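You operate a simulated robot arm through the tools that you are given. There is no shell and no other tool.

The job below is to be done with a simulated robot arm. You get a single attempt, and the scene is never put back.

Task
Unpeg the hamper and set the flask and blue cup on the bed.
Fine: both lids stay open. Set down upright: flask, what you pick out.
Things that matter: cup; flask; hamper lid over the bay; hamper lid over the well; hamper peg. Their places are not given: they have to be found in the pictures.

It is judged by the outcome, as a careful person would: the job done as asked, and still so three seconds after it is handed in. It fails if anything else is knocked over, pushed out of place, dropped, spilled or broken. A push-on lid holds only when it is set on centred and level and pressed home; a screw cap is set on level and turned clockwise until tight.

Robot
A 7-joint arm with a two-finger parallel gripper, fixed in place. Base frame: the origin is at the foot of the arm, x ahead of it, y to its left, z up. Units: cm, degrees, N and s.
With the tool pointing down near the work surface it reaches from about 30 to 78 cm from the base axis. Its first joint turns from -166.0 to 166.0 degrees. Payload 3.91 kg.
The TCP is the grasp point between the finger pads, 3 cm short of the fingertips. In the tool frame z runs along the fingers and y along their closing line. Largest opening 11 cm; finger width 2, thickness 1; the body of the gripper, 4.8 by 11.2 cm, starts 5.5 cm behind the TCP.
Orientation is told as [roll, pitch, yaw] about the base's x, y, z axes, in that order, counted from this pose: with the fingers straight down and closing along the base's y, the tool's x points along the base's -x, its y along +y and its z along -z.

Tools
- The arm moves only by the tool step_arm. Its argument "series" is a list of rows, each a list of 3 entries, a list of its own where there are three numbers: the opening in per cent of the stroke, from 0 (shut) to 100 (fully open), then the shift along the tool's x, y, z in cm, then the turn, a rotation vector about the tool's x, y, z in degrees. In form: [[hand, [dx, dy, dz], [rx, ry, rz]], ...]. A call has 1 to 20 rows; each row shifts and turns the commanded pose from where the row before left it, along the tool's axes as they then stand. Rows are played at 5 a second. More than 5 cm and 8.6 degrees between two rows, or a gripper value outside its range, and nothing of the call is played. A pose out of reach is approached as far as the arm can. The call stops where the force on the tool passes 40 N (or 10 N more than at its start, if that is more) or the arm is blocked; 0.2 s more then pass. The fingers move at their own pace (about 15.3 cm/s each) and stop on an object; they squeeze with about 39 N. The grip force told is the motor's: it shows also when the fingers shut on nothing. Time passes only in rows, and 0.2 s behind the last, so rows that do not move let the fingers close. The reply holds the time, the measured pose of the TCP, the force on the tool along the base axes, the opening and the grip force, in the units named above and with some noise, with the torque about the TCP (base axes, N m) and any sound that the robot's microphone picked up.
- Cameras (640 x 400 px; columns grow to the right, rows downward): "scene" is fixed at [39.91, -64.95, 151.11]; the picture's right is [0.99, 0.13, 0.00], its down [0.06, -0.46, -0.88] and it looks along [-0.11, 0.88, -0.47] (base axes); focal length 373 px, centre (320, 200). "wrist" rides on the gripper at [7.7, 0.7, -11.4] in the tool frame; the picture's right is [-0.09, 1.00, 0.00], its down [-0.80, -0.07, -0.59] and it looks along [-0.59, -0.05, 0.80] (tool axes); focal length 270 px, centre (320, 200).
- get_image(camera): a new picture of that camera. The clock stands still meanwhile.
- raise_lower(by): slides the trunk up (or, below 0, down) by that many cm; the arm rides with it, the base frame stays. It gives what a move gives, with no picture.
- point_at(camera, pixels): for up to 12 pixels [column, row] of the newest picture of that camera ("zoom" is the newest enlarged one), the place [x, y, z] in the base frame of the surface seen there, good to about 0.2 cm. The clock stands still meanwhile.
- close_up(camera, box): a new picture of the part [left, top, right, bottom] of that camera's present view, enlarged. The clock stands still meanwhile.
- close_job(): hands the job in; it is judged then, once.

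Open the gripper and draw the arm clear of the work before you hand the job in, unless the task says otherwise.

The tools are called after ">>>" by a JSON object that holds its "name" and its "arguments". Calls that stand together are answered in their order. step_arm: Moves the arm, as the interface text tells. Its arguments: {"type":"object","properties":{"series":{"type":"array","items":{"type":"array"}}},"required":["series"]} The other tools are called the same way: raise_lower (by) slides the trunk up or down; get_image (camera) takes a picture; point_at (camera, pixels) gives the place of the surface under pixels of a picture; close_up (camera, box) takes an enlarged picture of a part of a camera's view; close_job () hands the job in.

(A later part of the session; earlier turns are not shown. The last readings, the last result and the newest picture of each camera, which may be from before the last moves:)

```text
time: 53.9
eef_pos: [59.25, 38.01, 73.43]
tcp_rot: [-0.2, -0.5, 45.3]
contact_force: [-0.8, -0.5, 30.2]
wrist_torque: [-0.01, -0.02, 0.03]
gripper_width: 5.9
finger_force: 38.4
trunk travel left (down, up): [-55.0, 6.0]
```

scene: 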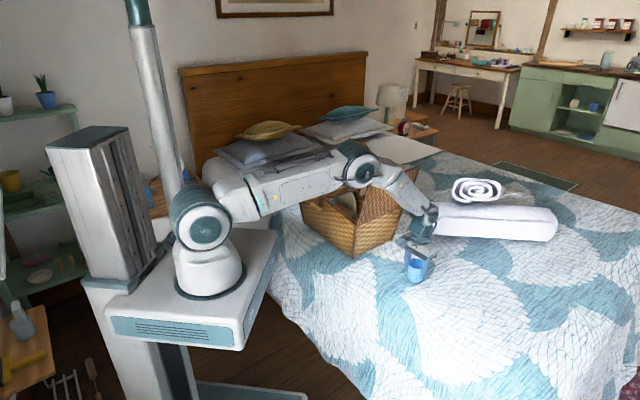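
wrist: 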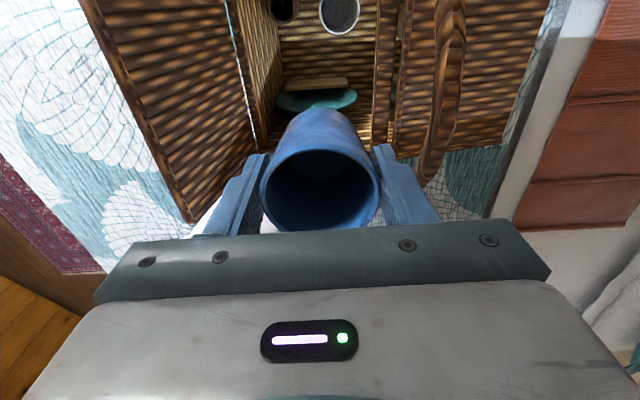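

Contact with the bed (30 N). I relieve 0.45 cm and open the fingers just enough.

>>> {"name": "step_arm", "arguments": {"series": [[40, [0, 0, -0.45], [0, 0, 0]], [40, [0, 0, 0], [0, 0, 0]]]}}

```text
time: 54.5
eef_pos: [59.11, 37.88, 73.42]
tcp_rot: [-0.1, -0.1, 45.3]
contact_force: [4.6, 5.8, 12.9]
wrist_torque: [0.36, -0.51, 0.04]
gripper_width: 5.9
finger_force: 38.5
trunk travel left (down, up): [-55.0, 6.0]
```

Still 13 N; I relieve a bit more before opening.

>>> {"name": "step_arm", "arguments": {"series": [[40, [0, 0, -0.12], [0, 0, 0]], [40, [0, 0, 0], [0, 0, 0]]]}}

```text
time: 55.1
eef_pos: [59.14, 37.89, 73.35]
tcp_rot: [-0.1, 0.3, 45.3]
contact_force: [1.5, 0.7, 4.2]
wrist_torque: [0.16, -0.15, 0.02]
gripper_width: 5.89
finger_force: 39.5
trunk travel left (down, up): [-55.0, 6.0]
```

Force is down to ~4 N: the cup is resting on the bed. I open the fingers and rise straight up.

>>> {"name": "step_arm", "arguments": {"series": [[55, [0, 0, 0], [0, 0, 0]], [68, [0, 0, 0], [0, 0, 0]], [72, [0, 0, 0], [0, 0, 0]], [72, [0, 0, 0], [0, 0, 0]]]}}

>>> {"name": "get_image", "arguments": {"camera": "wrist"}}

>>> {"name": "close_up", "arguments": {"camera": "scene", "box": [360, 220, 460, 310]}}

```text
time: 56.1
eef_pos: [59.14, 38.01, 73.45]
tcp_rot: [-0.1, 0.0, 45.3]
contact_force: [0.7, 0.4, 1.2]
wrist_torque: [0.03, -0.01, 0.02]
gripper_width: 7.92
finger_force: 0.1
trunk travel left (down, up): [-55.0, 6.0]
```

```text
taken
```

wrist: 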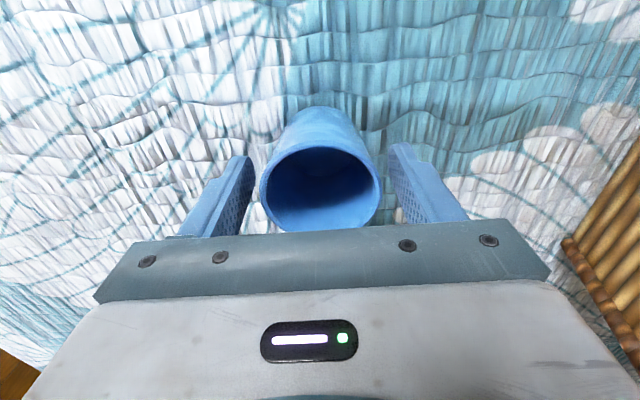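

```text
4.44 times, centred on (410, 265) of scene
```

zoom: 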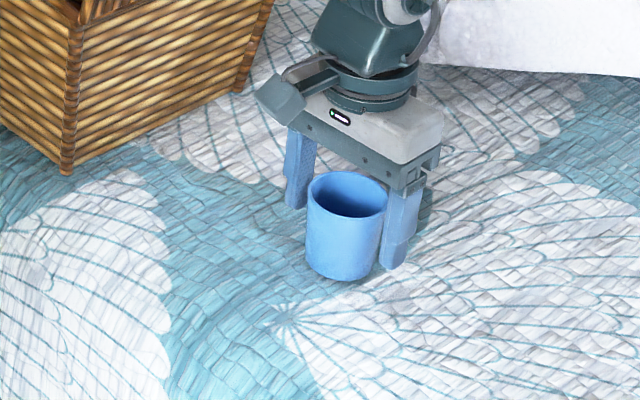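

The cup stands free on the bed. I rise straight up to z≈111.

>>> {"name": "step_arm", "arguments": {"series": [[72, [0, 0, -2], [0, 0, 0]], [72, [0, 0, -4], [0, 0, 0]], [72, [0, 0, -4], [0, 0, 0]], [72, [0, 0, -4], [0, 0, 0]], [72, [0, 0, -4], [0, 0, 0]], [72, [0, 0, -4], [0, 0, 0]], [72, [0, 0, -4], [0, 0, 0]], [72, [0, 0, -4], [0, 0, 0]], [72, [0, 0, -4], [0, 0, 0]], [72, [0, 0, -4], [0, 0, 0]], [72, [0, 0, 0], [0, 0, 0]]]}}

>>> {"name": "close_up", "arguments": {"camera": "scene", "box": [290, 150, 450, 300]}}

>>> {"name": "get_image", "arguments": {"camera": "wrist"}}

```text
time: 58.5
eef_pos: [58.97, 38.11, 111.57]
tcp_rot: [-0.1, 0.0, 45.3]
contact_force: [0.6, -0.4, 0.4]
wrist_torque: [-0.02, 0.01, 0.03]
gripper_width: 7.93
finger_force: 0.1
trunk travel left (down, up): [-55.0, 6.0]
```

```text
2.67 times, centred on (370, 225) of scene
```

zoom: 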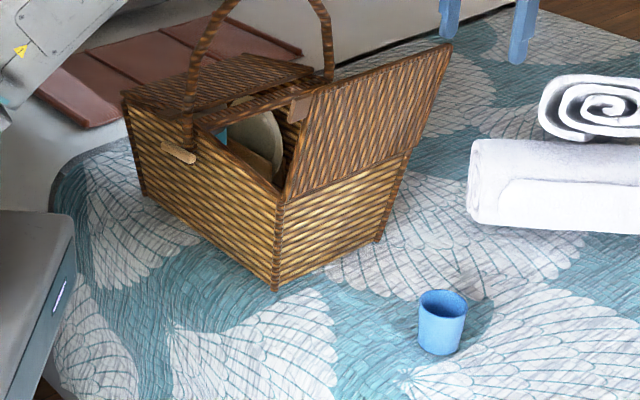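

```text
taken
```

wrist: 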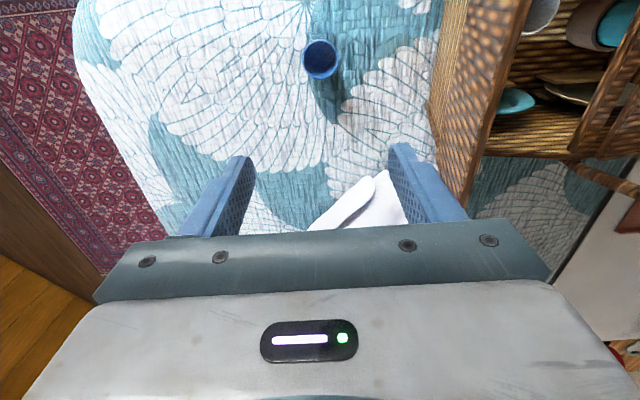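

Cup stands on the bed. Next, the flask: I zoom into what's visible under lid B from here.

>>> {"name": "close_up", "arguments": {"camera": "wrist", "box": [480, 0, 640, 120]}}

>>> {"name": "point_at", "arguments": {"camera": "zoom", "pixels": [[420, 150], [500, 100], [560, 130], [480, 190], [520, 60], [560, 180], [350, 350], [130, 400], [60, 60]]}}

```text
3.33 times, centred on (560, 60) of wrist
```

zoom: 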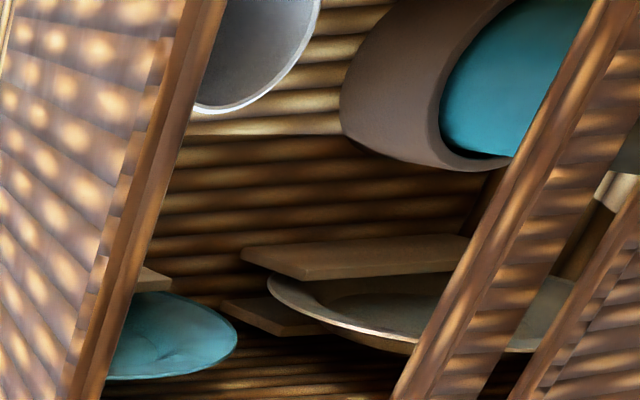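

```text
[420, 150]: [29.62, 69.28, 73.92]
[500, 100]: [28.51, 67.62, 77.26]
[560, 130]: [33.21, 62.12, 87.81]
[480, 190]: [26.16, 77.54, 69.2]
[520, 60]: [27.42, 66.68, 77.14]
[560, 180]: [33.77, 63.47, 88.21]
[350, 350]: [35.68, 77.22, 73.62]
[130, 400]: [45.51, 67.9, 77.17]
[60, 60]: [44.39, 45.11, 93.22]
```

Under lid B there is a brown socket with a teal flask top at about (27.5,66.7,77). I must open lid B, so I return to the earlier turning point (37,33,110) and yaw 5°, then roll the tool horizontal again.

>>> {"name": "step_arm", "arguments": {"series": [[40, [3.82, 2.4, 0.3], [0, 0, 0]], [20, [3.82, 2.4, 0.3], [0, 0, 0]], [20, [3.82, 2.4, 0.3], [0, 0, 0]], [20, [3.82, 2.4, 0.3], [0, 0, 0]], [20, [3.82, 2.4, 0.3], [0, 0, 0]], [20, [0, 0, 0], [0, 0, 8]], [20, [0, 0, 0], [0, 0, 8]], [20, [0, 0, 0], [0, 0, 8]], [20, [0, 0, 0], [0, 0, 8]], [20, [0, 0, 0], [0, 0, 8]], [20, [0, 0, 0], [0, 0, 0]]]}}

>>> {"name": "get_image", "arguments": {"camera": "scene"}}

```text
time: 60.9
eef_pos: [37.13, 32.99, 110.02]
tcp_rot: [-0.2, -0.1, 5.2]
contact_force: [0.1, -0.3, -0.8]
wrist_torque: [0.01, 0.0, -0.02]
gripper_width: 2.2
finger_force: 0.0
trunk travel left (down, up): [-55.0, 6.0]
```

```text
taken
```

scene: 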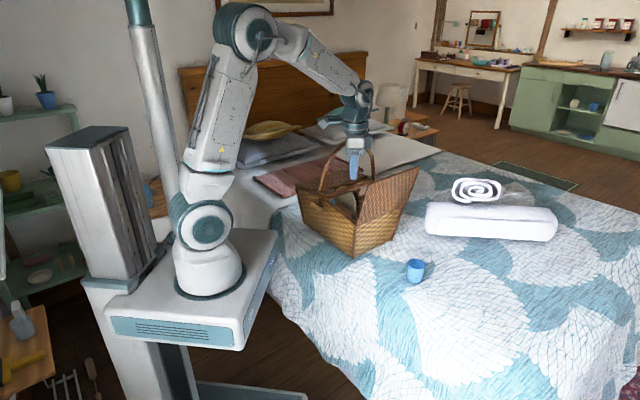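

Same posture as before. I roll the tool 40° toward horizontal and check.

>>> {"name": "step_arm", "arguments": {"series": [[20, [0, 0, 0], [-8, 0, 0]], [20, [0, 0, 0], [-8, 0, 0]], [20, [0, 0, 0], [-8, 0, 0]], [20, [0, 0, 0], [-8, 0, 0]], [20, [0, 0, 0], [-8, 0, 0]], [20, [0, 0, 0], [0, 0, 0]]]}}

>>> {"name": "step_arm", "arguments": {"series": [[20, [0, 0, 0], [-8, 0, 0]], [20, [0, 0, 0], [-8, 0, 0]], [20, [0, 0, 0], [-8, 0, 0]], [20, [0, 0, 0], [-8, 0, 0]], [20, [0, 0, 0], [-8, 0, 0]], [20, [0, 0, 0], [-8, 0, 0]], [20, [0, 0, 0], [0, 0, 0]]]}}

>>> {"name": "get_image", "arguments": {"camera": "scene"}}

```text
time: 62.3
eef_pos: [37.07, 33.04, 110.07]
tcp_rot: [40.0, -0.1, 5.3]
contact_force: [0.1, 0.1, 0.6]
wrist_torque: [0.06, -0.01, 0.0]
gripper_width: 2.2
finger_force: 0.0
trunk travel left (down, up): [-55.0, 6.0]
```

```text
time: 63.9
eef_pos: [37.16, 32.97, 109.99]
tcp_rot: [88.0, -0.1, 5.2]
contact_force: [-0.4, 1.5, -0.4]
wrist_torque: [0.02, 0.0, 0.0]
gripper_width: 2.19
finger_force: 0.1
trunk travel left (down, up): [-55.0, 6.0]
```

```text
taken
```

scene: 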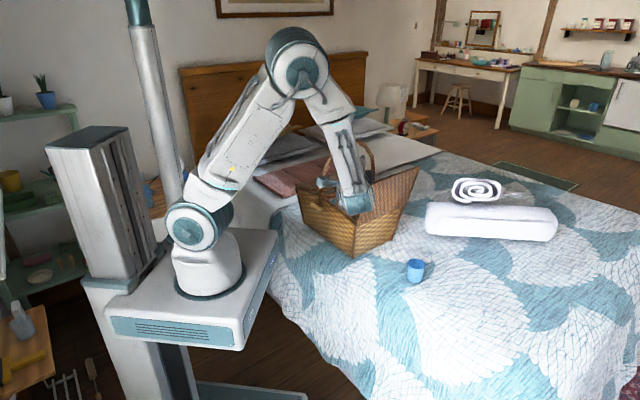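

Horizontal now. I move down-left to in front of the hamper near tab B, staying clear of the handle leg.

>>> {"name": "step_arm", "arguments": {"series": [[20, [2.16, -2.24, 2.62], [0, 0, 0]], [20, [2.16, -2.24, 2.62], [0, 0, 0]], [20, [2.16, -2.24, 2.62], [0, 0, 0]], [20, [2.16, -2.24, 2.62], [0, 0, 0]], [20, [2.16, -2.24, 2.62], [0, 0, 0]], [20, [2.16, -2.24, 2.62], [0, 0, 0]], [20, [0, 0, 0], [0, 0, 0]]]}}

>>> {"name": "get_image", "arguments": {"camera": "wrist"}}

>>> {"name": "get_image", "arguments": {"camera": "scene"}}

```text
time: 65.5
eef_pos: [22.85, 46.74, 95.83]
tcp_rot: [87.9, -0.1, 5.3]
contact_force: [0.2, 0.4, 0.9]
wrist_torque: [0.01, 0.04, -0.02]
gripper_width: 2.2
finger_force: 0.0
trunk travel left (down, up): [-55.0, 6.0]
```

```text
taken
```

wrist: 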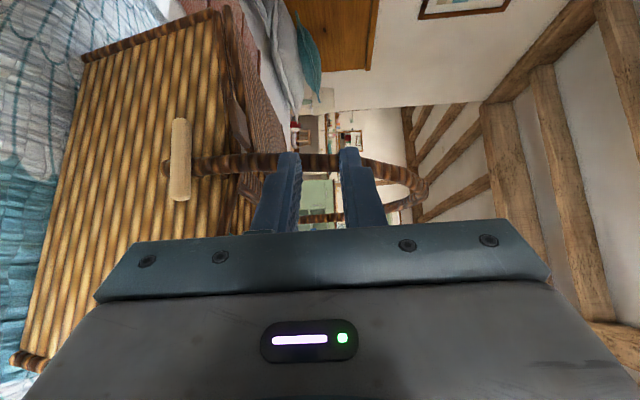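

```text
taken
```

scene: 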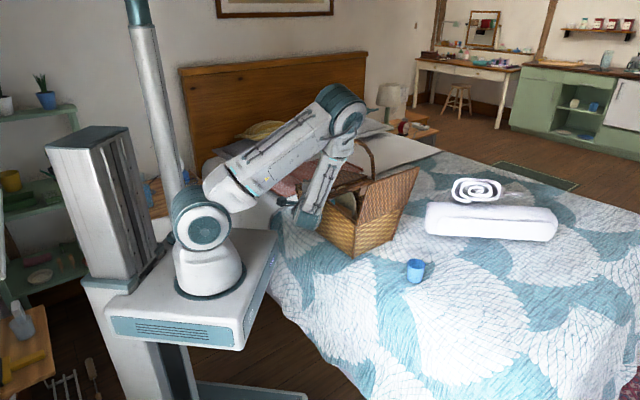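

Tab B should be near (237,105) in this view; I zoom and measure it.

>>> {"name": "close_up", "arguments": {"camera": "wrist", "box": [160, 60, 320, 180]}}

>>> {"name": "point_at", "arguments": {"camera": "zoom", "pixels": [[270, 130], [300, 190], [285, 170], [280, 110], [320, 200], [300, 120], [250, 350], [80, 250], [150, 400], [345, 300]]}}

```text
3.33 times, centred on (240, 120) of wrist
```

zoom: 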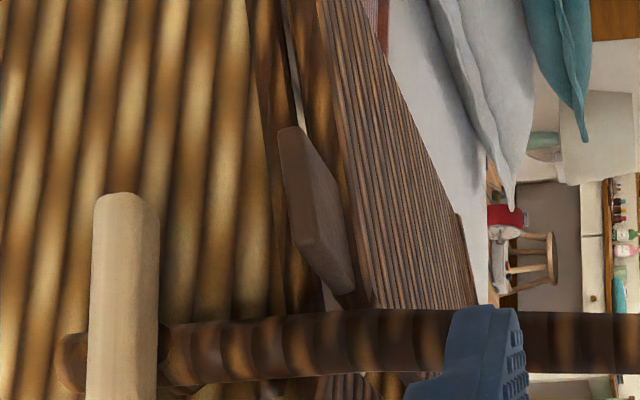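

```text
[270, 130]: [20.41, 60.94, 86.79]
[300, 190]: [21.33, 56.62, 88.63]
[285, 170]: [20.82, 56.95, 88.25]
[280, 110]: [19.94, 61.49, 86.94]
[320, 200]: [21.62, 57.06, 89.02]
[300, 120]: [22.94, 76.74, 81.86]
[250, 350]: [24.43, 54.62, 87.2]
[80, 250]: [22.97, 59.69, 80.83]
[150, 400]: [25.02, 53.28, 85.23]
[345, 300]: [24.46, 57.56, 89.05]
```

Tab B's front face is around (21.3,56.6,88.6), as expected. I lower to its height, still short of it.

>>> {"name": "step_arm", "arguments": {"series": [[20, [0.09, -3.6, 0.28], [0, 0, 0]], [20, [0.09, -3.6, 0.28], [0, 0, 0]], [20, [0, 0, 0], [0, 0, 0]]]}}

>>> {"name": "get_image", "arguments": {"camera": "wrist"}}

```text
time: 66.3
eef_pos: [22.78, 47.14, 88.68]
tcp_rot: [87.9, -0.1, 5.3]
contact_force: [0.5, 0.2, 0.4]
wrist_torque: [0.0, 0.01, 0.01]
gripper_width: 2.19
finger_force: 0.0
trunk travel left (down, up): [-55.0, 6.0]
```

```text
taken
```

wrist: 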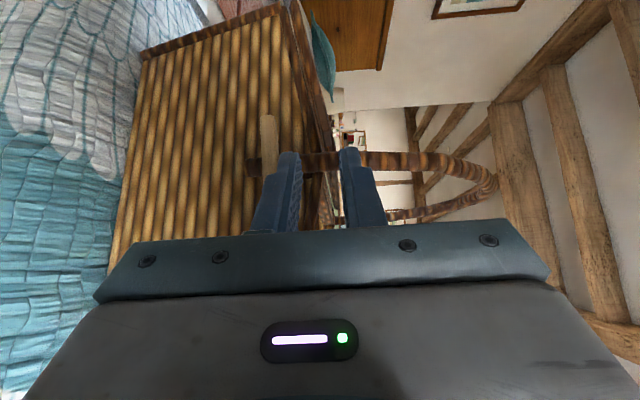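

The approach line clears the handle leg by ~1.3 cm. I advance 7.2 cm to cage tab B between the fingers.

>>> {"name": "step_arm", "arguments": {"series": [[20, [0, 0.07, 2.5], [0, 0, 0]], [20, [0, 0.07, 2.5], [0, 0, 0]], [20, [0, 0, 0], [0, 0, 0]]]}}

>>> {"name": "get_image", "arguments": {"camera": "wrist"}}

```text
time: 67.1
eef_pos: [22.28, 52.05, 88.62]
tcp_rot: [87.9, -0.1, 5.3]
contact_force: [-0.4, -0.2, -0.2]
wrist_torque: [-0.03, 0.01, -0.01]
gripper_width: 2.18
finger_force: 0.0
trunk travel left (down, up): [-55.0, 6.0]
```

```text
taken
```

wrist: 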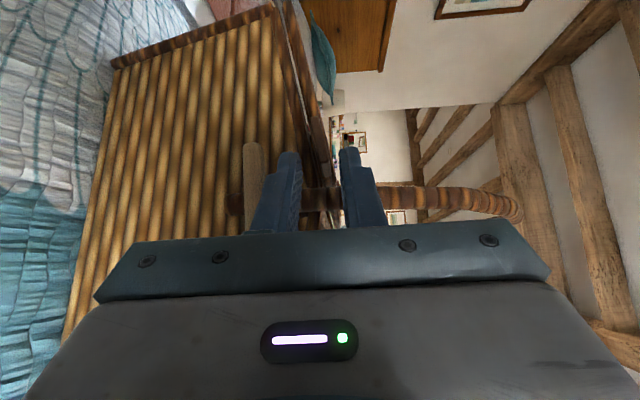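

>>> {"name": "close_up", "arguments": {"camera": "wrist", "box": [260, 100, 388, 230]}}

>>> {"name": "point_at", "arguments": {"camera": "wrist", "pixels": [[322, 140], [326, 150], [330, 160], [318, 130], [322, 165], [325, 180]]}}

```text
3.08 times, centred on (324, 165) of wrist
```

zoom: 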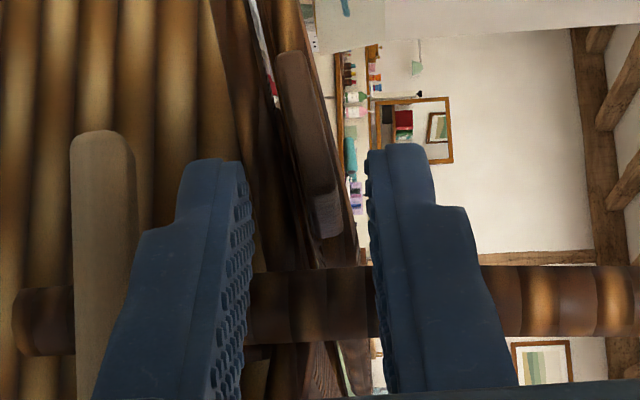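

```text
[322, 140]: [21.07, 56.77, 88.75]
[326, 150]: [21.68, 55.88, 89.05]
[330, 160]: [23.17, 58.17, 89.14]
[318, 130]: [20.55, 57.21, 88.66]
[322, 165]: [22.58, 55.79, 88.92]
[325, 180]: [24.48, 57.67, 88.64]
```

Tab B lies between the finger planes (zoom 275–340 vs gap 240–370). I advance the final 2.3 cm.

>>> {"name": "step_arm", "arguments": {"series": [[20, [0, 0.06, 1.2], [0, 0, 0]], [20, [0, 0.06, 1.1], [0, 0, 0]], [20, [0, 0, 0], [0, 0, 0]]]}}

>>> {"name": "close_up", "arguments": {"camera": "wrist", "box": [260, 100, 388, 230]}}

```text
time: 67.9
eef_pos: [21.85, 54.41, 88.71]
tcp_rot: [87.9, -0.1, 5.3]
contact_force: [-0.1, 0.6, 0.0]
wrist_torque: [0.02, -0.01, 0.03]
gripper_width: 2.21
finger_force: 0.2
trunk travel left (down, up): [-55.0, 6.0]
```

```text
3.08 times, centred on (324, 165) of wrist
```

zoom: 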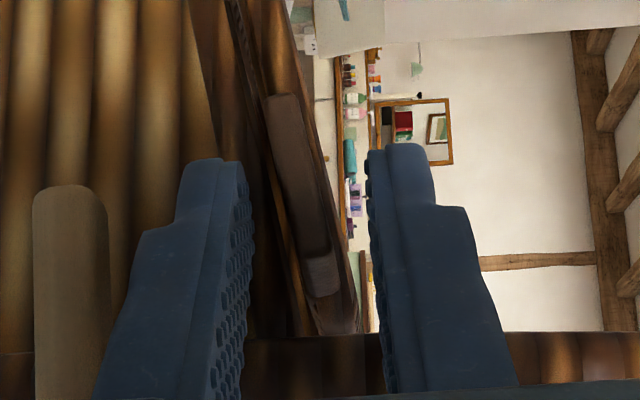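

Tab B is caged. I lift 2.4 cm gently with the fingers loose and check that lid B rises.

>>> {"name": "step_arm", "arguments": {"series": [[20, [0.06, 0.8, 0.05], [0, 0, 0]], [20, [0.06, 0.8, 0.05], [0, 0, 0]], [20, [0.06, 0.8, 0.05], [0, 0, 0]], [20, [0, 0, 0], [0, 0, 0]]]}}

>>> {"name": "get_image", "arguments": {"camera": "wrist"}}

```text
time: 68.9
eef_pos: [21.73, 54.72, 91.12]
tcp_rot: [87.9, -0.2, 5.3]
contact_force: [-0.3, 0.2, 0.6]
wrist_torque: [-0.03, 0.0, -0.03]
gripper_width: 2.24
finger_force: 0.2
trunk travel left (down, up): [-55.0, 6.0]
```

```text
taken
```

wrist: 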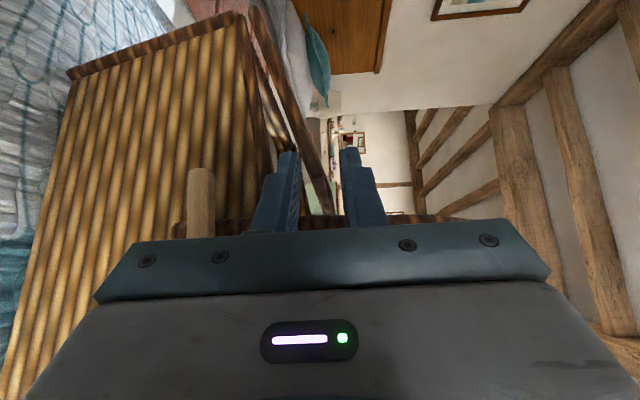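

Lid B is lifting (a gap shows at (270,110)). I widen the cage and continue up and toward the lid's hinge side.

>>> {"name": "step_arm", "arguments": {"series": [[32, [0.065, 1.92, 0.4], [0, 0, 0]], [45, [0.065, 1.92, 0.4], [0, 0, 0]], [45, [0, 0, 0], [0, 0, 0]]]}}

>>> {"name": "get_image", "arguments": {"camera": "wrist"}}

```text
time: 69.7
eef_pos: [21.59, 55.54, 95.06]
tcp_rot: [88.0, -0.1, 5.2]
contact_force: [-0.4, 0.0, 0.2]
wrist_torque: [0.02, -0.02, 0.0]
gripper_width: 4.96
finger_force: 0.1
trunk travel left (down, up): [-55.0, 6.0]
```

```text
taken
```

wrist: 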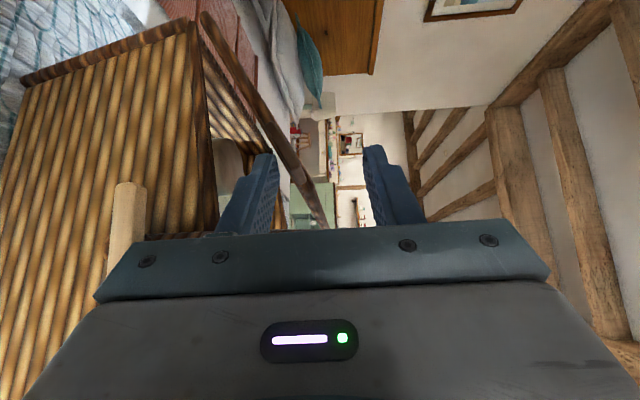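

Lid B rests on the lower finger tip (~28° open). I follow the arc to about 50°.

>>> {"name": "step_arm", "arguments": {"series": [[45, [0.64, 2.45, 1.46], [0, 0, 0]], [45, [1.11, 2.06, 1.73], [0, 0, 0]], [45, [0, 0, 0], [0, 0, 0]]]}}

>>> {"name": "get_image", "arguments": {"camera": "wrist"}}

>>> {"name": "get_image", "arguments": {"camera": "scene"}}

```text
time: 70.5
eef_pos: [19.43, 58.56, 99.39]
tcp_rot: [88.0, -0.1, 5.3]
contact_force: [-0.2, 0.1, -0.2]
wrist_torque: [0.01, 0.05, -0.01]
gripper_width: 4.96
finger_force: 0.1
trunk travel left (down, up): [-55.0, 6.0]
```

```text
taken
```

wrist: 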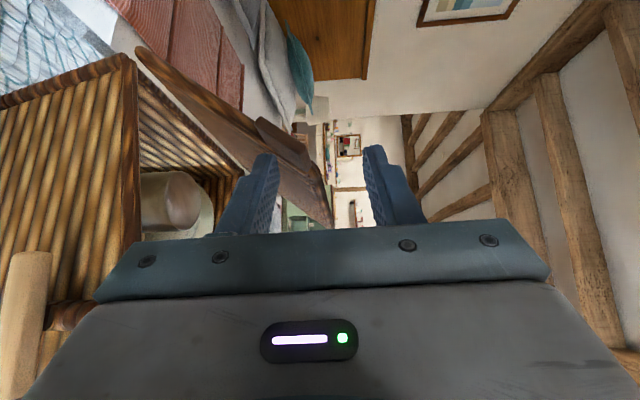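

```text
taken
```

scene: 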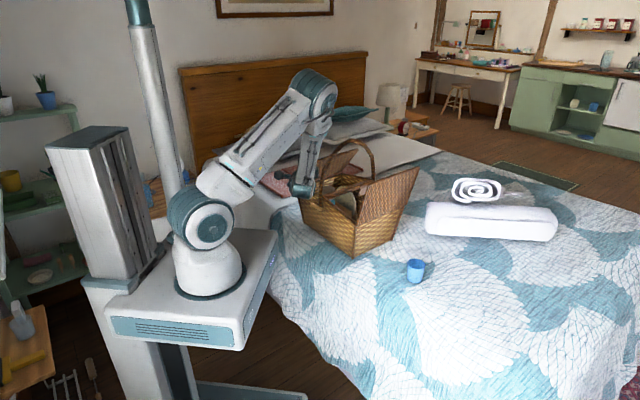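

Lid B is at ~50°, brown socket visible at (170,200). I continue to about 76°.

>>> {"name": "step_arm", "arguments": {"series": [[45, [1.54, 1.56, 1.79], [0, 0, 0]], [45, [1.73, 1.07, 2.04], [0, 0, 0]], [45, [0, 0, 0], [0, 0, 0]]]}}

>>> {"name": "get_image", "arguments": {"camera": "wrist"}}

>>> {"name": "get_image", "arguments": {"camera": "scene"}}

```text
time: 71.3
eef_pos: [15.76, 62.26, 101.71]
tcp_rot: [87.9, 0.0, 5.2]
contact_force: [0.6, -0.6, 0.1]
wrist_torque: [-0.02, 0.03, 0.05]
gripper_width: 4.96
finger_force: 0.0
trunk travel left (down, up): [-55.0, 6.0]
```

```text
taken
```

wrist: 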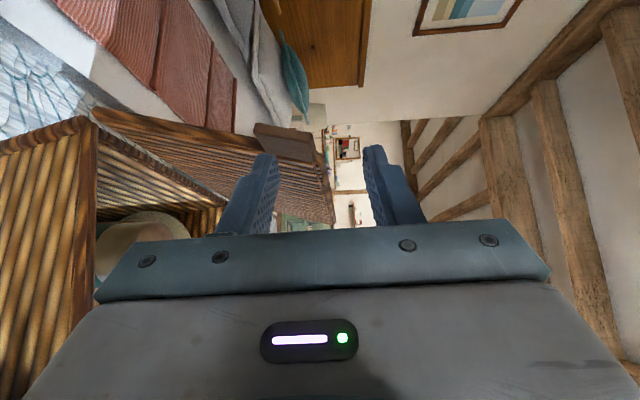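

```text
taken
```

scene: 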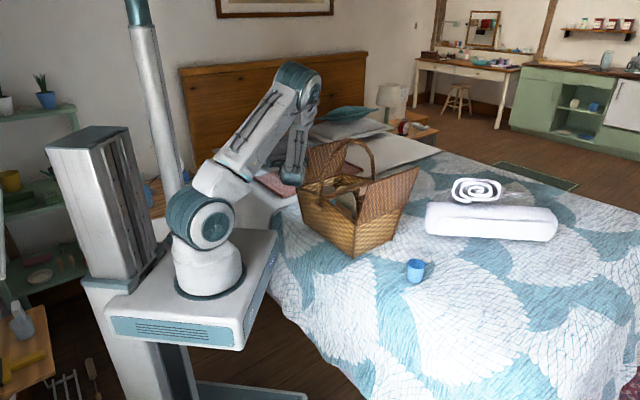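

Lid B is near 77°. I push on past vertical to ~100°.

>>> {"name": "step_arm", "arguments": {"series": [[45, [1.79, 0.47, 2.13], [0, 0, 0]], [45, [1.86, -0.13, 2.22], [0, 0, 0]], [45, [0, 0, 0], [0, 0, 0]]]}}

>>> {"name": "get_image", "arguments": {"camera": "wrist"}}

>>> {"name": "close_up", "arguments": {"camera": "scene", "box": [250, 100, 450, 270]}}

```text
time: 72.1
eef_pos: [11.75, 66.41, 101.91]
tcp_rot: [87.8, -0.1, 5.3]
contact_force: [0.0, -0.4, 0.6]
wrist_torque: [0.02, 0.01, 0.03]
gripper_width: 4.97
finger_force: 0.1
trunk travel left (down, up): [-55.0, 6.0]
```

```text
taken
```

wrist: 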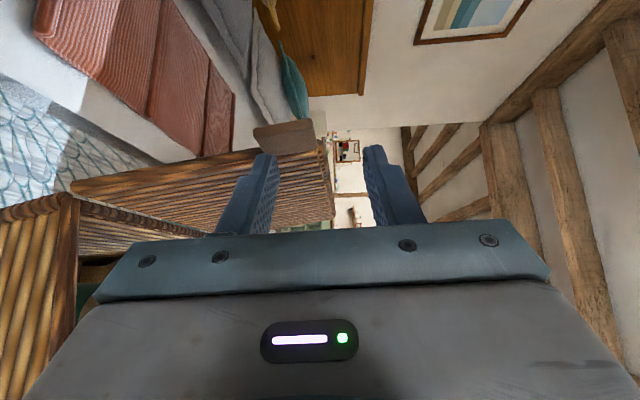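

```text
2.35 times, centred on (350, 185) of scene
```

zoom: 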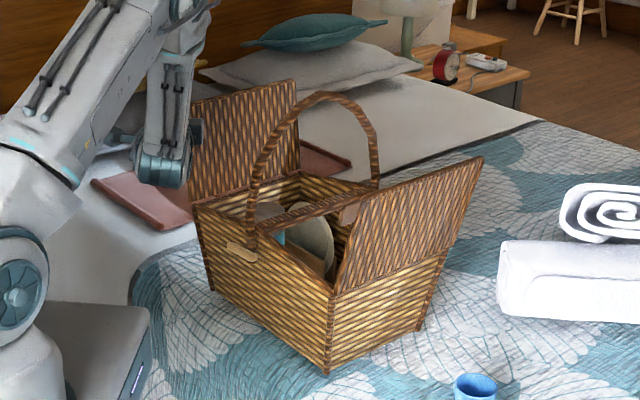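

Both lids look open. I verify lid B's lean beyond vertical with point measurements before withdrawing.

>>> {"name": "point_at", "arguments": {"camera": "zoom", "pixels": [[240, 100], [240, 140], [240, 180], [280, 100], [280, 140], [280, 165], [215, 120], [215, 180], [420, 180], [410, 250]]}}

```text
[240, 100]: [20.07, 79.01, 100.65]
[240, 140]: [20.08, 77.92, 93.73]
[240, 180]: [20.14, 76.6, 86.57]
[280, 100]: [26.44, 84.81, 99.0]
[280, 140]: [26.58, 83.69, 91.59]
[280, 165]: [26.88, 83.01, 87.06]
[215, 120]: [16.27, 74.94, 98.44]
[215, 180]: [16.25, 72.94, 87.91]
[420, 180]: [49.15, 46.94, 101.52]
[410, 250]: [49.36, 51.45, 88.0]
```

Lid B leans ~7° past vertical versus 13° for lid A. I wait a moment and nudge slightly further to be sure it's at its stop.

>>> {"name": "step_arm", "arguments": {"series": [[45, [0.64, 0, 0.77], [0, 0, 0]], [45, [0, 0, 0], [0, 0, 0]], [45, [0, 0, 0], [0, 0, 0]]]}}

>>> {"name": "close_up", "arguments": {"camera": "scene", "box": [250, 100, 450, 270]}}

>>> {"name": "point_at", "arguments": {"camera": "zoom", "pixels": [[240, 100], [240, 180], [280, 100], [280, 165], [215, 120], [215, 180]]}}

```text
time: 72.9
eef_pos: [11.23, 67.07, 101.94]
tcp_rot: [87.9, -0.1, 5.3]
contact_force: [-0.1, -0.2, 0.0]
wrist_torque: [0.01, -0.01, 0.01]
gripper_width: 4.94
finger_force: 0.1
trunk travel left (down, up): [-55.0, 6.0]
```

```text
2.35 times, centred on (350, 185) of scene
```

zoom: 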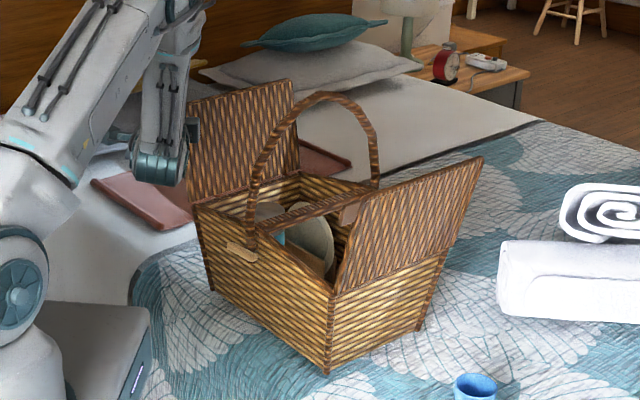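

```text
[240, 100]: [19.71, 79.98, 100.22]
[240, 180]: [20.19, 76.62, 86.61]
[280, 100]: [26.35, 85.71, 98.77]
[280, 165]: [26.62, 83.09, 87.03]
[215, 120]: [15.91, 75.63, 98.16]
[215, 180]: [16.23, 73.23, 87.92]
```

It leans 11° now. One more small nudge, then withdraw.

>>> {"name": "step_arm", "arguments": {"series": [[45, [0.45, 0, 0.54], [0, 0, 0]], [45, [0, 0, 0], [0, 0, 0]]]}}

>>> {"name": "close_up", "arguments": {"camera": "scene", "box": [250, 100, 450, 270]}}

>>> {"name": "point_at", "arguments": {"camera": "zoom", "pixels": [[240, 100], [240, 180], [280, 100], [280, 165]]}}

```text
time: 73.5
eef_pos: [10.57, 67.55, 101.87]
tcp_rot: [87.9, -0.1, 5.4]
contact_force: [-0.8, 0.4, -0.5]
wrist_torque: [0.01, -0.01, 0.0]
gripper_width: 4.93
finger_force: 0.1
trunk travel left (down, up): [-55.0, 6.0]
```

```text
2.35 times, centred on (350, 185) of scene
```

zoom: 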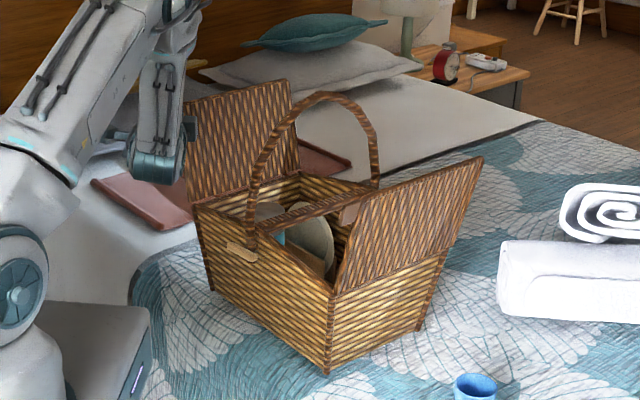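

```text
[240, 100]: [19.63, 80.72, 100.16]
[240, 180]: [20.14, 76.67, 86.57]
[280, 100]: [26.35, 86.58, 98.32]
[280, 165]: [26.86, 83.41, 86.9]
```

Lid B now leans 13° past vertical, the same as lid A, and stays. I withdraw back and to the right, then turn the tool down again.

>>> {"name": "step_arm", "arguments": {"series": [[45, [0, 0, -4], [0, 0, 0]], [45, [0, 0, -4], [0, 0, 0]], [45, [-1, 0.5, -4], [0, 0, 0]], [45, [-3.2, 1.2, -3], [0, 0, 0]], [45, [-3.2, 1.2, -3], [0, 0, 0]], [45, [-3.2, 1.2, -3], [0, 0, 0]], [45, [-3.2, 1.2, -3], [0, 0, 0]], [45, [-3.2, 1.2, -3], [0, 0, 0]], [45, [-3.2, 1.2, -3], [0, 0, 0]], [45, [-3.2, 0.4, -2.5], [0, 0, 0]], [45, [0, 0, 0], [0, 0, 0]]]}}

```text
time: 75.9
eef_pos: [36.69, 37.4, 111.23]
tcp_rot: [88.0, -0.1, 5.3]
contact_force: [0.2, 0.4, -0.7]
wrist_torque: [0.01, -0.01, 0.01]
gripper_width: 4.92
finger_force: 0.1
trunk travel left (down, up): [-55.0, 6.0]
```

Now I roll the tool back to pointing straight down.

>>> {"name": "step_arm", "arguments": {"series": [[45, [0, 0, 0], [8, 0, 0]], [45, [0, 0, 0], [8, 0, 0]], [45, [0, 0, 0], [8, 0, 0]], [45, [0, 0, 0], [8, 0, 0]], [45, [0, 0, 0], [8, 0, 0]], [45, [0, 0, 0], [8, 0, 0]], [45, [0, 0, 0], [8, 0, 0]], [45, [0, 0, 0], [8, 0, 0]], [45, [0, 0, 0], [8, 0, 0]], [45, [0, 0, 0], [8, 0, 0]], [45, [0, 0, 0], [8, 0, 0]], [45, [0, 0, 0], [0, 0, 0]]]}}

>>> {"name": "get_image", "arguments": {"camera": "wrist"}}

>>> {"name": "get_image", "arguments": {"camera": "scene"}}

```text
time: 78.5
eef_pos: [36.92, 37.61, 111.22]
tcp_rot: [-0.2, -0.1, 5.2]
contact_force: [-0.3, 0.5, 0.0]
wrist_torque: [0.02, -0.03, 0.01]
gripper_width: 4.96
finger_force: 0.1
trunk travel left (down, up): [-55.0, 6.0]
```

```text
taken
```

wrist: 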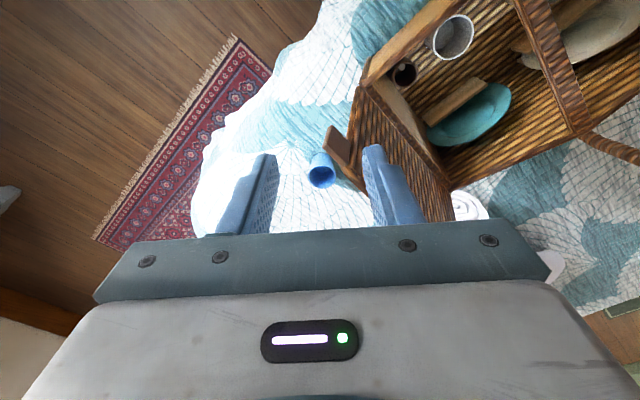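

```text
taken
```

scene: 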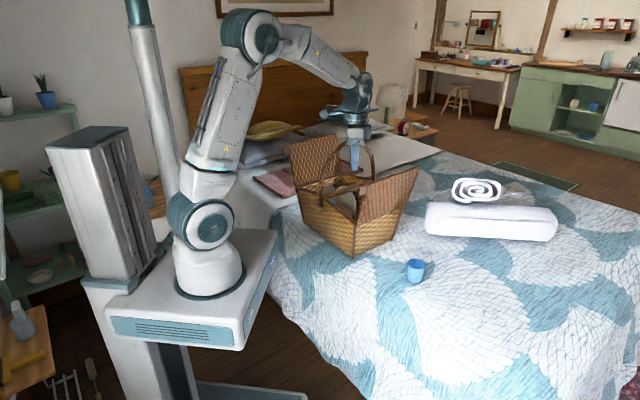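

Both lids are open and the cup stands. I turn to yaw 45° and move in front of compartment B to look at the flask.

>>> {"name": "step_arm", "arguments": {"series": [[45, [0, 0, 0], [0, 0, -8]], [45, [0, 0, 0], [0, 0, -8]], [45, [0, 0, 0], [0, 0, -8]], [45, [0, 0, 0], [0, 0, -8]], [45, [0, 0, 0], [0, 0, -8]], [45, [0.06, 4.16, 0.85], [0, 0, 0]], [45, [0.06, 4.16, 0.85], [0, 0, 0]], [45, [0.06, 4.16, 0.85], [0, 0, 0]], [45, [0.06, 4.16, 0.85], [0, 0, 0]], [45, [0.06, 4.16, 0.85], [0, 0, 0]], [45, [0.06, 4.16, 0.85], [0, 0, 0]], [45, [0, 0, 0], [0, 0, 0]]]}}

>>> {"name": "get_image", "arguments": {"camera": "wrist"}}

```text
time: 81.1
eef_pos: [18.81, 55.09, 106.19]
tcp_rot: [-0.3, -0.1, 45.3]
contact_force: [0.0, 0.9, -0.7]
wrist_torque: [0.02, -0.01, 0.04]
gripper_width: 4.96
finger_force: 0.0
trunk travel left (down, up): [-55.0, 6.0]
```

```text
taken
```

wrist: 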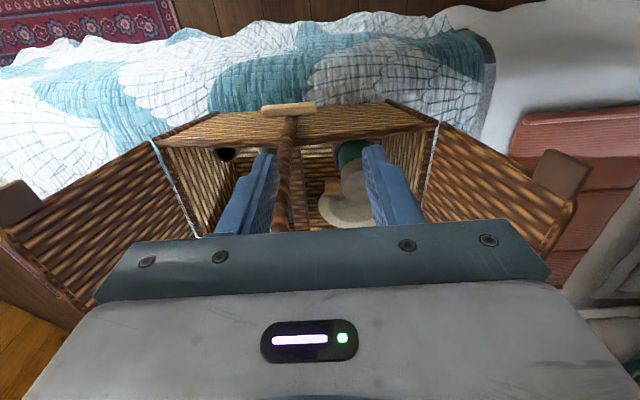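

The socket with the flask is near (353,165), partly hidden by a finger. I zoom and measure.

>>> {"name": "close_up", "arguments": {"camera": "wrist", "box": [290, 120, 434, 230]}}

>>> {"name": "point_at", "arguments": {"camera": "zoom", "pixels": [[245, 130], [270, 110], [280, 170], [260, 190], [290, 240], [230, 330], [320, 200], [220, 150], [180, 280], [330, 260]]}}

```text
3.64 times, centred on (362, 175) of wrist
```

zoom: 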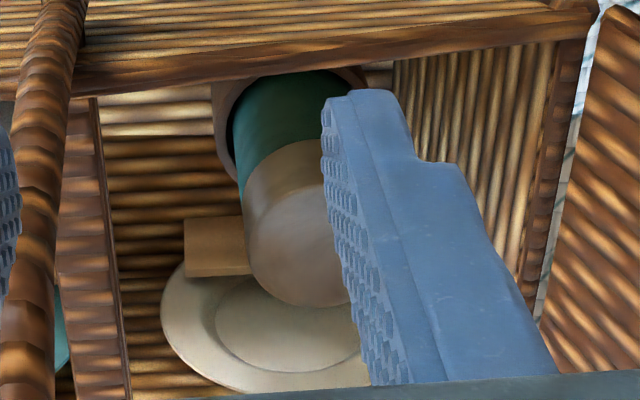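

```text
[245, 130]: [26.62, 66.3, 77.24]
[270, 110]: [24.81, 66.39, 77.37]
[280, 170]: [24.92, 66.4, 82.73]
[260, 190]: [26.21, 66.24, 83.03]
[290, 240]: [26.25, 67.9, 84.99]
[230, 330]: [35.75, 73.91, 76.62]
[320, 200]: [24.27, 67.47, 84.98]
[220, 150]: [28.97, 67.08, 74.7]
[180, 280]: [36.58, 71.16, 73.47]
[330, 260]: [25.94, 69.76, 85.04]
```

The flask stands upright in its socket: teal body, beige cap with flat top at z≈85. I shift 4.5 cm left and open the gripper fully to see and measure all of it.

>>> {"name": "step_arm", "arguments": {"series": [[70, [0, 2.2, 0], [0, 0, 0]], [100, [0, 2.3, 0], [0, 0, 0]], [100, [0, 0, 0], [0, 0, 0]]]}}

>>> {"name": "get_image", "arguments": {"camera": "wrist"}}

>>> {"name": "close_up", "arguments": {"camera": "wrist", "box": [240, 110, 400, 230]}}

```text
time: 81.9
eef_pos: [15.81, 58.25, 106.07]
tcp_rot: [-0.2, 0.0, 45.3]
contact_force: [-0.4, 0.0, 0.5]
wrist_torque: [0.01, 0.02, 0.01]
gripper_width: 11.01
finger_force: 0.0
trunk travel left (down, up): [-55.0, 6.0]
```

```text
taken
```

wrist: 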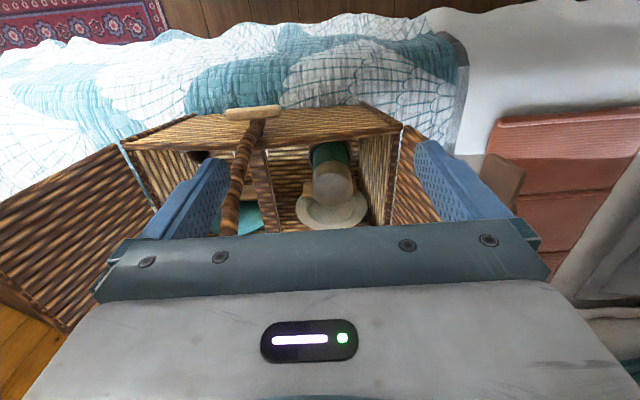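

```text
3.33 times, centred on (320, 170) of wrist
```

zoom: 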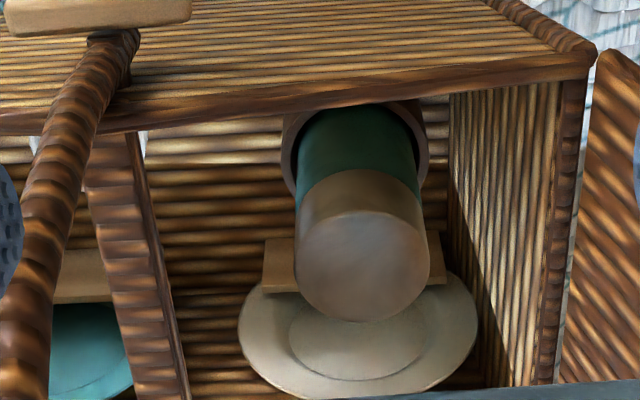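

The whole flask cap is visible now (zoom x 295–430, y 170–320). I measure its edges, the beam edge and the walls.

>>> {"name": "point_at", "arguments": {"camera": "zoom", "pixels": [[300, 258], [426, 260], [362, 212], [362, 312], [362, 260], [310, 280], [415, 285], [305, 185], [415, 190], [362, 150], [185, 340], [165, 250]]}}

>>> {"name": "point_at", "arguments": {"camera": "zoom", "pixels": [[300, 215], [420, 215], [298, 160], [425, 160], [290, 140], [360, 175], [362, 185], [135, 200], [100, 200], [460, 130], [545, 130], [350, 100]]}}

```text
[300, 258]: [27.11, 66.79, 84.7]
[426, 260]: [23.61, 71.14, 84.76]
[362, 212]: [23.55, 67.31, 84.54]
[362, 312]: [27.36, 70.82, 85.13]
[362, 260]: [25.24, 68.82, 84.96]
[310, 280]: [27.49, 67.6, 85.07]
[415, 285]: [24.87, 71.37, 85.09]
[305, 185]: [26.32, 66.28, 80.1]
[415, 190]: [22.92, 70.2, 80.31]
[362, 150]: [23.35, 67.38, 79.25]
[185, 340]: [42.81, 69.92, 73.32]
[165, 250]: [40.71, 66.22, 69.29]
```

```text
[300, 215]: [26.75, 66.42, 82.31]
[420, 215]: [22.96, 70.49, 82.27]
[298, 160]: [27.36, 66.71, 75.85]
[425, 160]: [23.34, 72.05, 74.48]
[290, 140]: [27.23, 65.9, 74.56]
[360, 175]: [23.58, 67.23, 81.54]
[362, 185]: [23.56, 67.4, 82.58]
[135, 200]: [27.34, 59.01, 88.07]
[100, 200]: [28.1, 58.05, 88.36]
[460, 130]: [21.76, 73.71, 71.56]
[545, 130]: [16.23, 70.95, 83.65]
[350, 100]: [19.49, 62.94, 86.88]
```

Flask: centre ≈(25.4,69.0), cap diameter ≈5.7 cm, cap z≈81–85, teal body below. I check the socket rim's height to choose the grip depth.

>>> {"name": "point_at", "arguments": {"camera": "zoom", "pixels": [[287, 150], [287, 125], [291, 112], [427, 140], [422, 112], [284, 170], [290, 180], [300, 120], [330, 120], [395, 120], [440, 285], [290, 265]]}}

>>> {"name": "close_up", "arguments": {"camera": "wrist", "box": [300, 130, 364, 190]}}

```text
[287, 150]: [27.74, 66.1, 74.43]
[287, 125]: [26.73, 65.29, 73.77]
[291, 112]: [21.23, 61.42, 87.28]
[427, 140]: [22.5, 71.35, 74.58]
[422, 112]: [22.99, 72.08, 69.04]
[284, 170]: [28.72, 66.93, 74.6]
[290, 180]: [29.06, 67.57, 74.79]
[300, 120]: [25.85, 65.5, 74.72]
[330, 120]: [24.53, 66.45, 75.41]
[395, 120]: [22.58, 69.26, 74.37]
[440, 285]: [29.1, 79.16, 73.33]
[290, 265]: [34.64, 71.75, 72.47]
```

```text
6.67 times, centred on (332, 160) of wrist
```

zoom: 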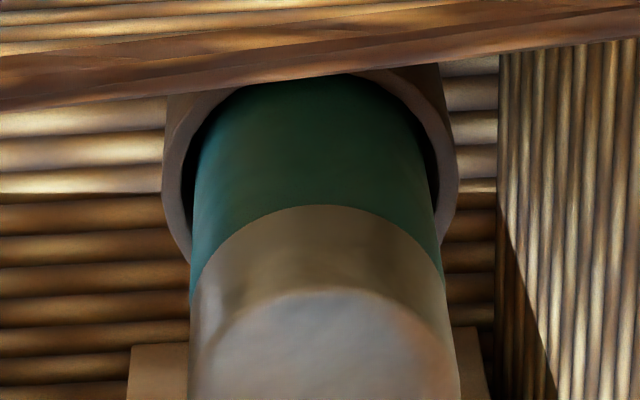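

Socket rim is at z≈74.6, so tips at ~77.6 will grip the teal body and cap together. I move over the flask at z=106 with 8 cm opening and then check arm clearance to the handle.

>>> {"name": "step_arm", "arguments": {"series": [[75, [-3.6, 0.2, 0], [0, 0, 0]], [75, [-3.6, 0.2, 0], [0, 0, 0]], [75, [-3.6, 0.2, 0], [0, 0, 0]], [75, [-3.55, 0.2, 0], [0, 0, 0]], [75, [0, 0, 0], [0, 0, 0]]]}}

>>> {"name": "get_image", "arguments": {"camera": "wrist"}}

>>> {"name": "get_image", "arguments": {"camera": "scene"}}

```text
time: 83.1
eef_pos: [25.1, 69.06, 106.28]
tcp_rot: [-0.2, 0.0, 45.3]
contact_force: [0.0, -0.1, -0.1]
wrist_torque: [-0.04, 0.0, 0.02]
gripper_width: 8.26
finger_force: 0.0
trunk travel left (down, up): [-55.0, 6.0]
```

```text
taken
```

wrist: 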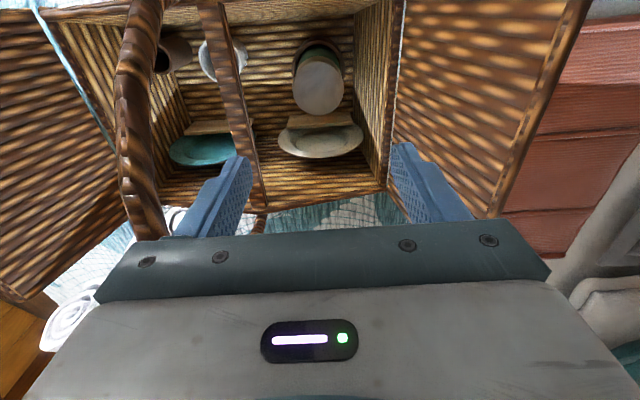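

```text
taken
```

scene: 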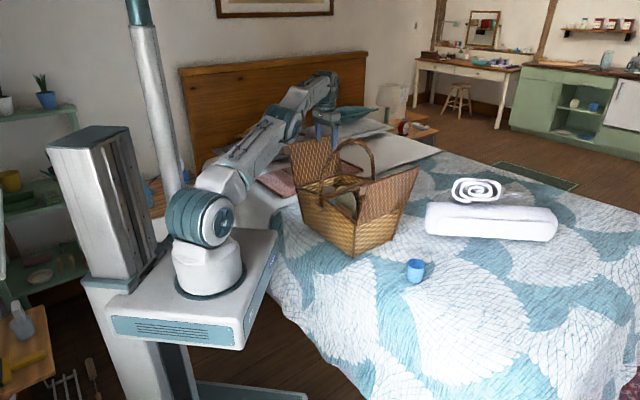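

The flask appears at (320,85), on axis. I measure it again and the elbow/forearm position.

>>> {"name": "close_up", "arguments": {"camera": "wrist", "box": [256, 30, 384, 130]}}

>>> {"name": "point_at", "arguments": {"camera": "scene", "pixels": [[285, 120], [295, 105], [305, 95], [315, 90], [325, 85], [325, 105], [270, 130], [300, 110], [312, 105], [290, 130], [255, 145], [280, 105]]}}

>>> {"name": "close_up", "arguments": {"camera": "scene", "box": [220, 60, 420, 210]}}

```text
4.00 times, centred on (320, 80) of wrist
```

zoom: 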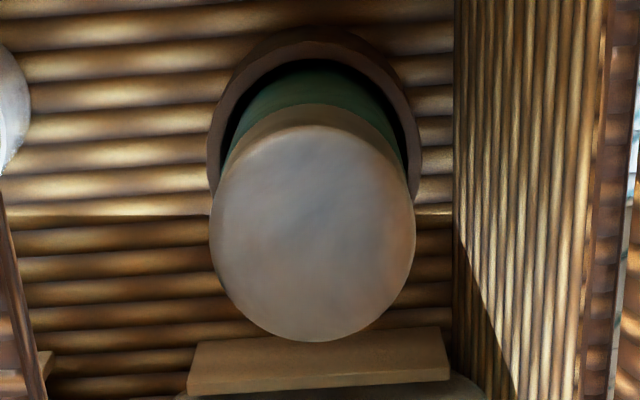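

```text
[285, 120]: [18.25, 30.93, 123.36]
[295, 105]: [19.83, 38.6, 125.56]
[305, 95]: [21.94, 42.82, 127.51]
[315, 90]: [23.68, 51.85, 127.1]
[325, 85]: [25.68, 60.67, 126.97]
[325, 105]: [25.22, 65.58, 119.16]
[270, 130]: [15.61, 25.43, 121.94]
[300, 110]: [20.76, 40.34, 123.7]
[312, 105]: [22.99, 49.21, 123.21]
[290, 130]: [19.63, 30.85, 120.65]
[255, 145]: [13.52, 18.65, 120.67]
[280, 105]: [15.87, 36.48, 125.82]
```

```text
2.67 times, centred on (320, 135) of scene
```

zoom: 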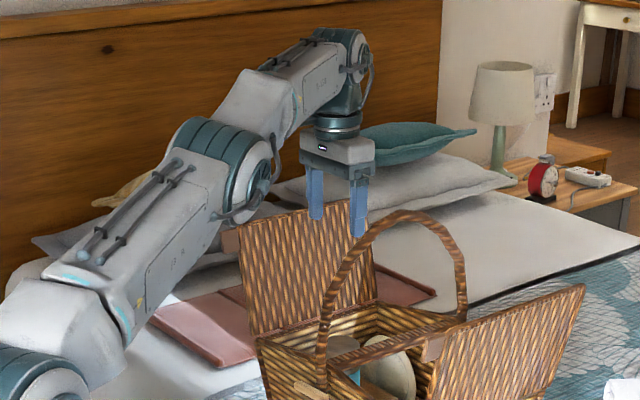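

The forearm stays nearly over the line to the base; at the grip height it would pass ~1–2 cm from the handle arch, so I'll grip a little higher (TCP z≈83, cap plus top of body). I re-measure the cap centre from this view.

>>> {"name": "close_up", "arguments": {"camera": "wrist", "box": [256, 30, 384, 130]}}

>>> {"name": "point_at", "arguments": {"camera": "zoom", "pixels": [[214, 225], [411, 225], [312, 130], [312, 338], [312, 230], [232, 300], [392, 300], [240, 150], [385, 150], [312, 112], [312, 85], [470, 200]]}}

>>> {"name": "point_at", "arguments": {"camera": "wrist", "pixels": [[120, 100], [128, 150], [135, 60], [150, 215], [140, 190], [132, 30], [225, 60], [240, 120], [215, 20], [250, 180]]}}

```text
4.00 times, centred on (320, 80) of wrist
```

zoom: 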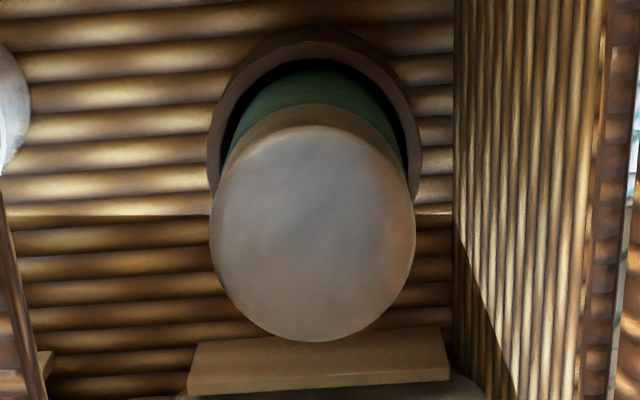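

```text
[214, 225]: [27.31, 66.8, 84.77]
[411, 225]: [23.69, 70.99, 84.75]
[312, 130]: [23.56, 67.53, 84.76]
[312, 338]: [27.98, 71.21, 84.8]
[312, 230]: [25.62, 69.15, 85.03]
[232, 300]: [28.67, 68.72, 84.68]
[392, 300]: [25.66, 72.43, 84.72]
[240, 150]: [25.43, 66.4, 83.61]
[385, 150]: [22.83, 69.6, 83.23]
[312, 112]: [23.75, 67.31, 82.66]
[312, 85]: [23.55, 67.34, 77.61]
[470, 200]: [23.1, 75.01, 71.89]
```

```text
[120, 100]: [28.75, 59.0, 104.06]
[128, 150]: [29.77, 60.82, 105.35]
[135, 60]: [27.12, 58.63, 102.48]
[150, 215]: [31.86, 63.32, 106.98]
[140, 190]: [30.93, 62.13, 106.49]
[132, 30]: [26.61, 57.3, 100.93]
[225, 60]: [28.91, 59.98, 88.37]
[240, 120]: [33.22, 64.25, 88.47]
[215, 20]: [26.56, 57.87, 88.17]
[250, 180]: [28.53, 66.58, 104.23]
```

Cap centre refined to (25.75,69.25), radius 2.87. I correct by 0.6 cm and descend to z≈93 first, then check the arm against the handle.

>>> {"name": "step_arm", "arguments": {"series": [[75, [-0.6, -0.33, 2], [0, 0, 0]], [75, [0, 0, 3.8], [0, 0, 0]], [75, [0, 0, 3.8], [0, 0, 0]], [75, [0, 0, 3.7], [0, 0, 0]], [75, [0, 0, 0], [0, 0, 0]]]}}

>>> {"name": "get_image", "arguments": {"camera": "wrist"}}

>>> {"name": "close_up", "arguments": {"camera": "scene", "box": [240, 80, 440, 230]}}

>>> {"name": "point_at", "arguments": {"camera": "zoom", "pixels": [[230, 130], [250, 110], [270, 120], [290, 100], [260, 150], [310, 110], [320, 130], [240, 160], [280, 130], [200, 150]]}}

```text
time: 84.3
eef_pos: [25.8, 69.21, 92.81]
tcp_rot: [-0.1, 0.0, 45.3]
contact_force: [0.0, -0.2, -0.4]
wrist_torque: [0.03, -0.01, -0.01]
gripper_width: 8.27
finger_force: 0.1
trunk travel left (down, up): [-55.0, 6.0]
```

```text
taken
```

wrist: 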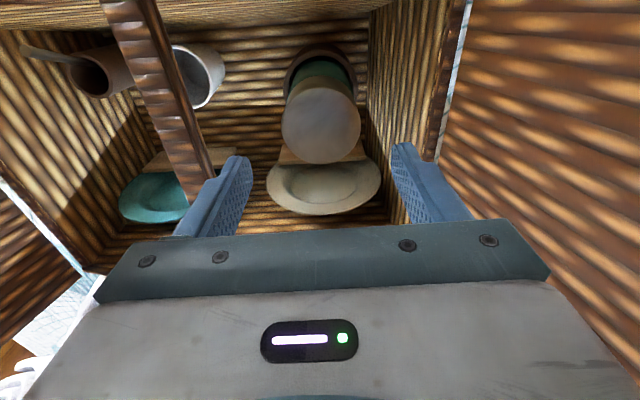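

```text
2.67 times, centred on (340, 155) of scene
```

zoom: 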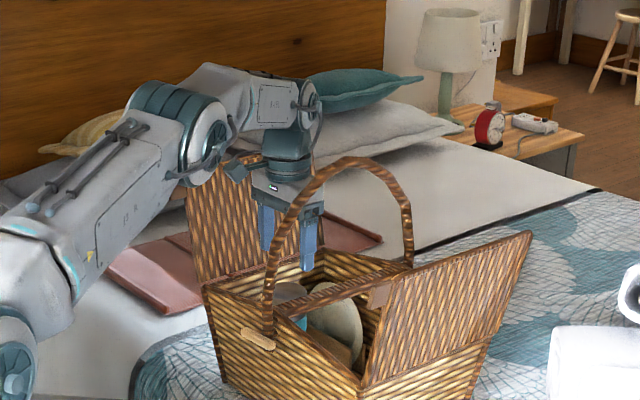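

```text
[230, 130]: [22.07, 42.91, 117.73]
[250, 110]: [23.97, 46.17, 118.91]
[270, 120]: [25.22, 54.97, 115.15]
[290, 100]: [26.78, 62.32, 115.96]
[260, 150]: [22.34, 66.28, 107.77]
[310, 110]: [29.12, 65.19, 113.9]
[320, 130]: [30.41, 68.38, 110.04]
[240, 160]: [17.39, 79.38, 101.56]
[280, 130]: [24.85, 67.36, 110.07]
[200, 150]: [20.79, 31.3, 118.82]
```

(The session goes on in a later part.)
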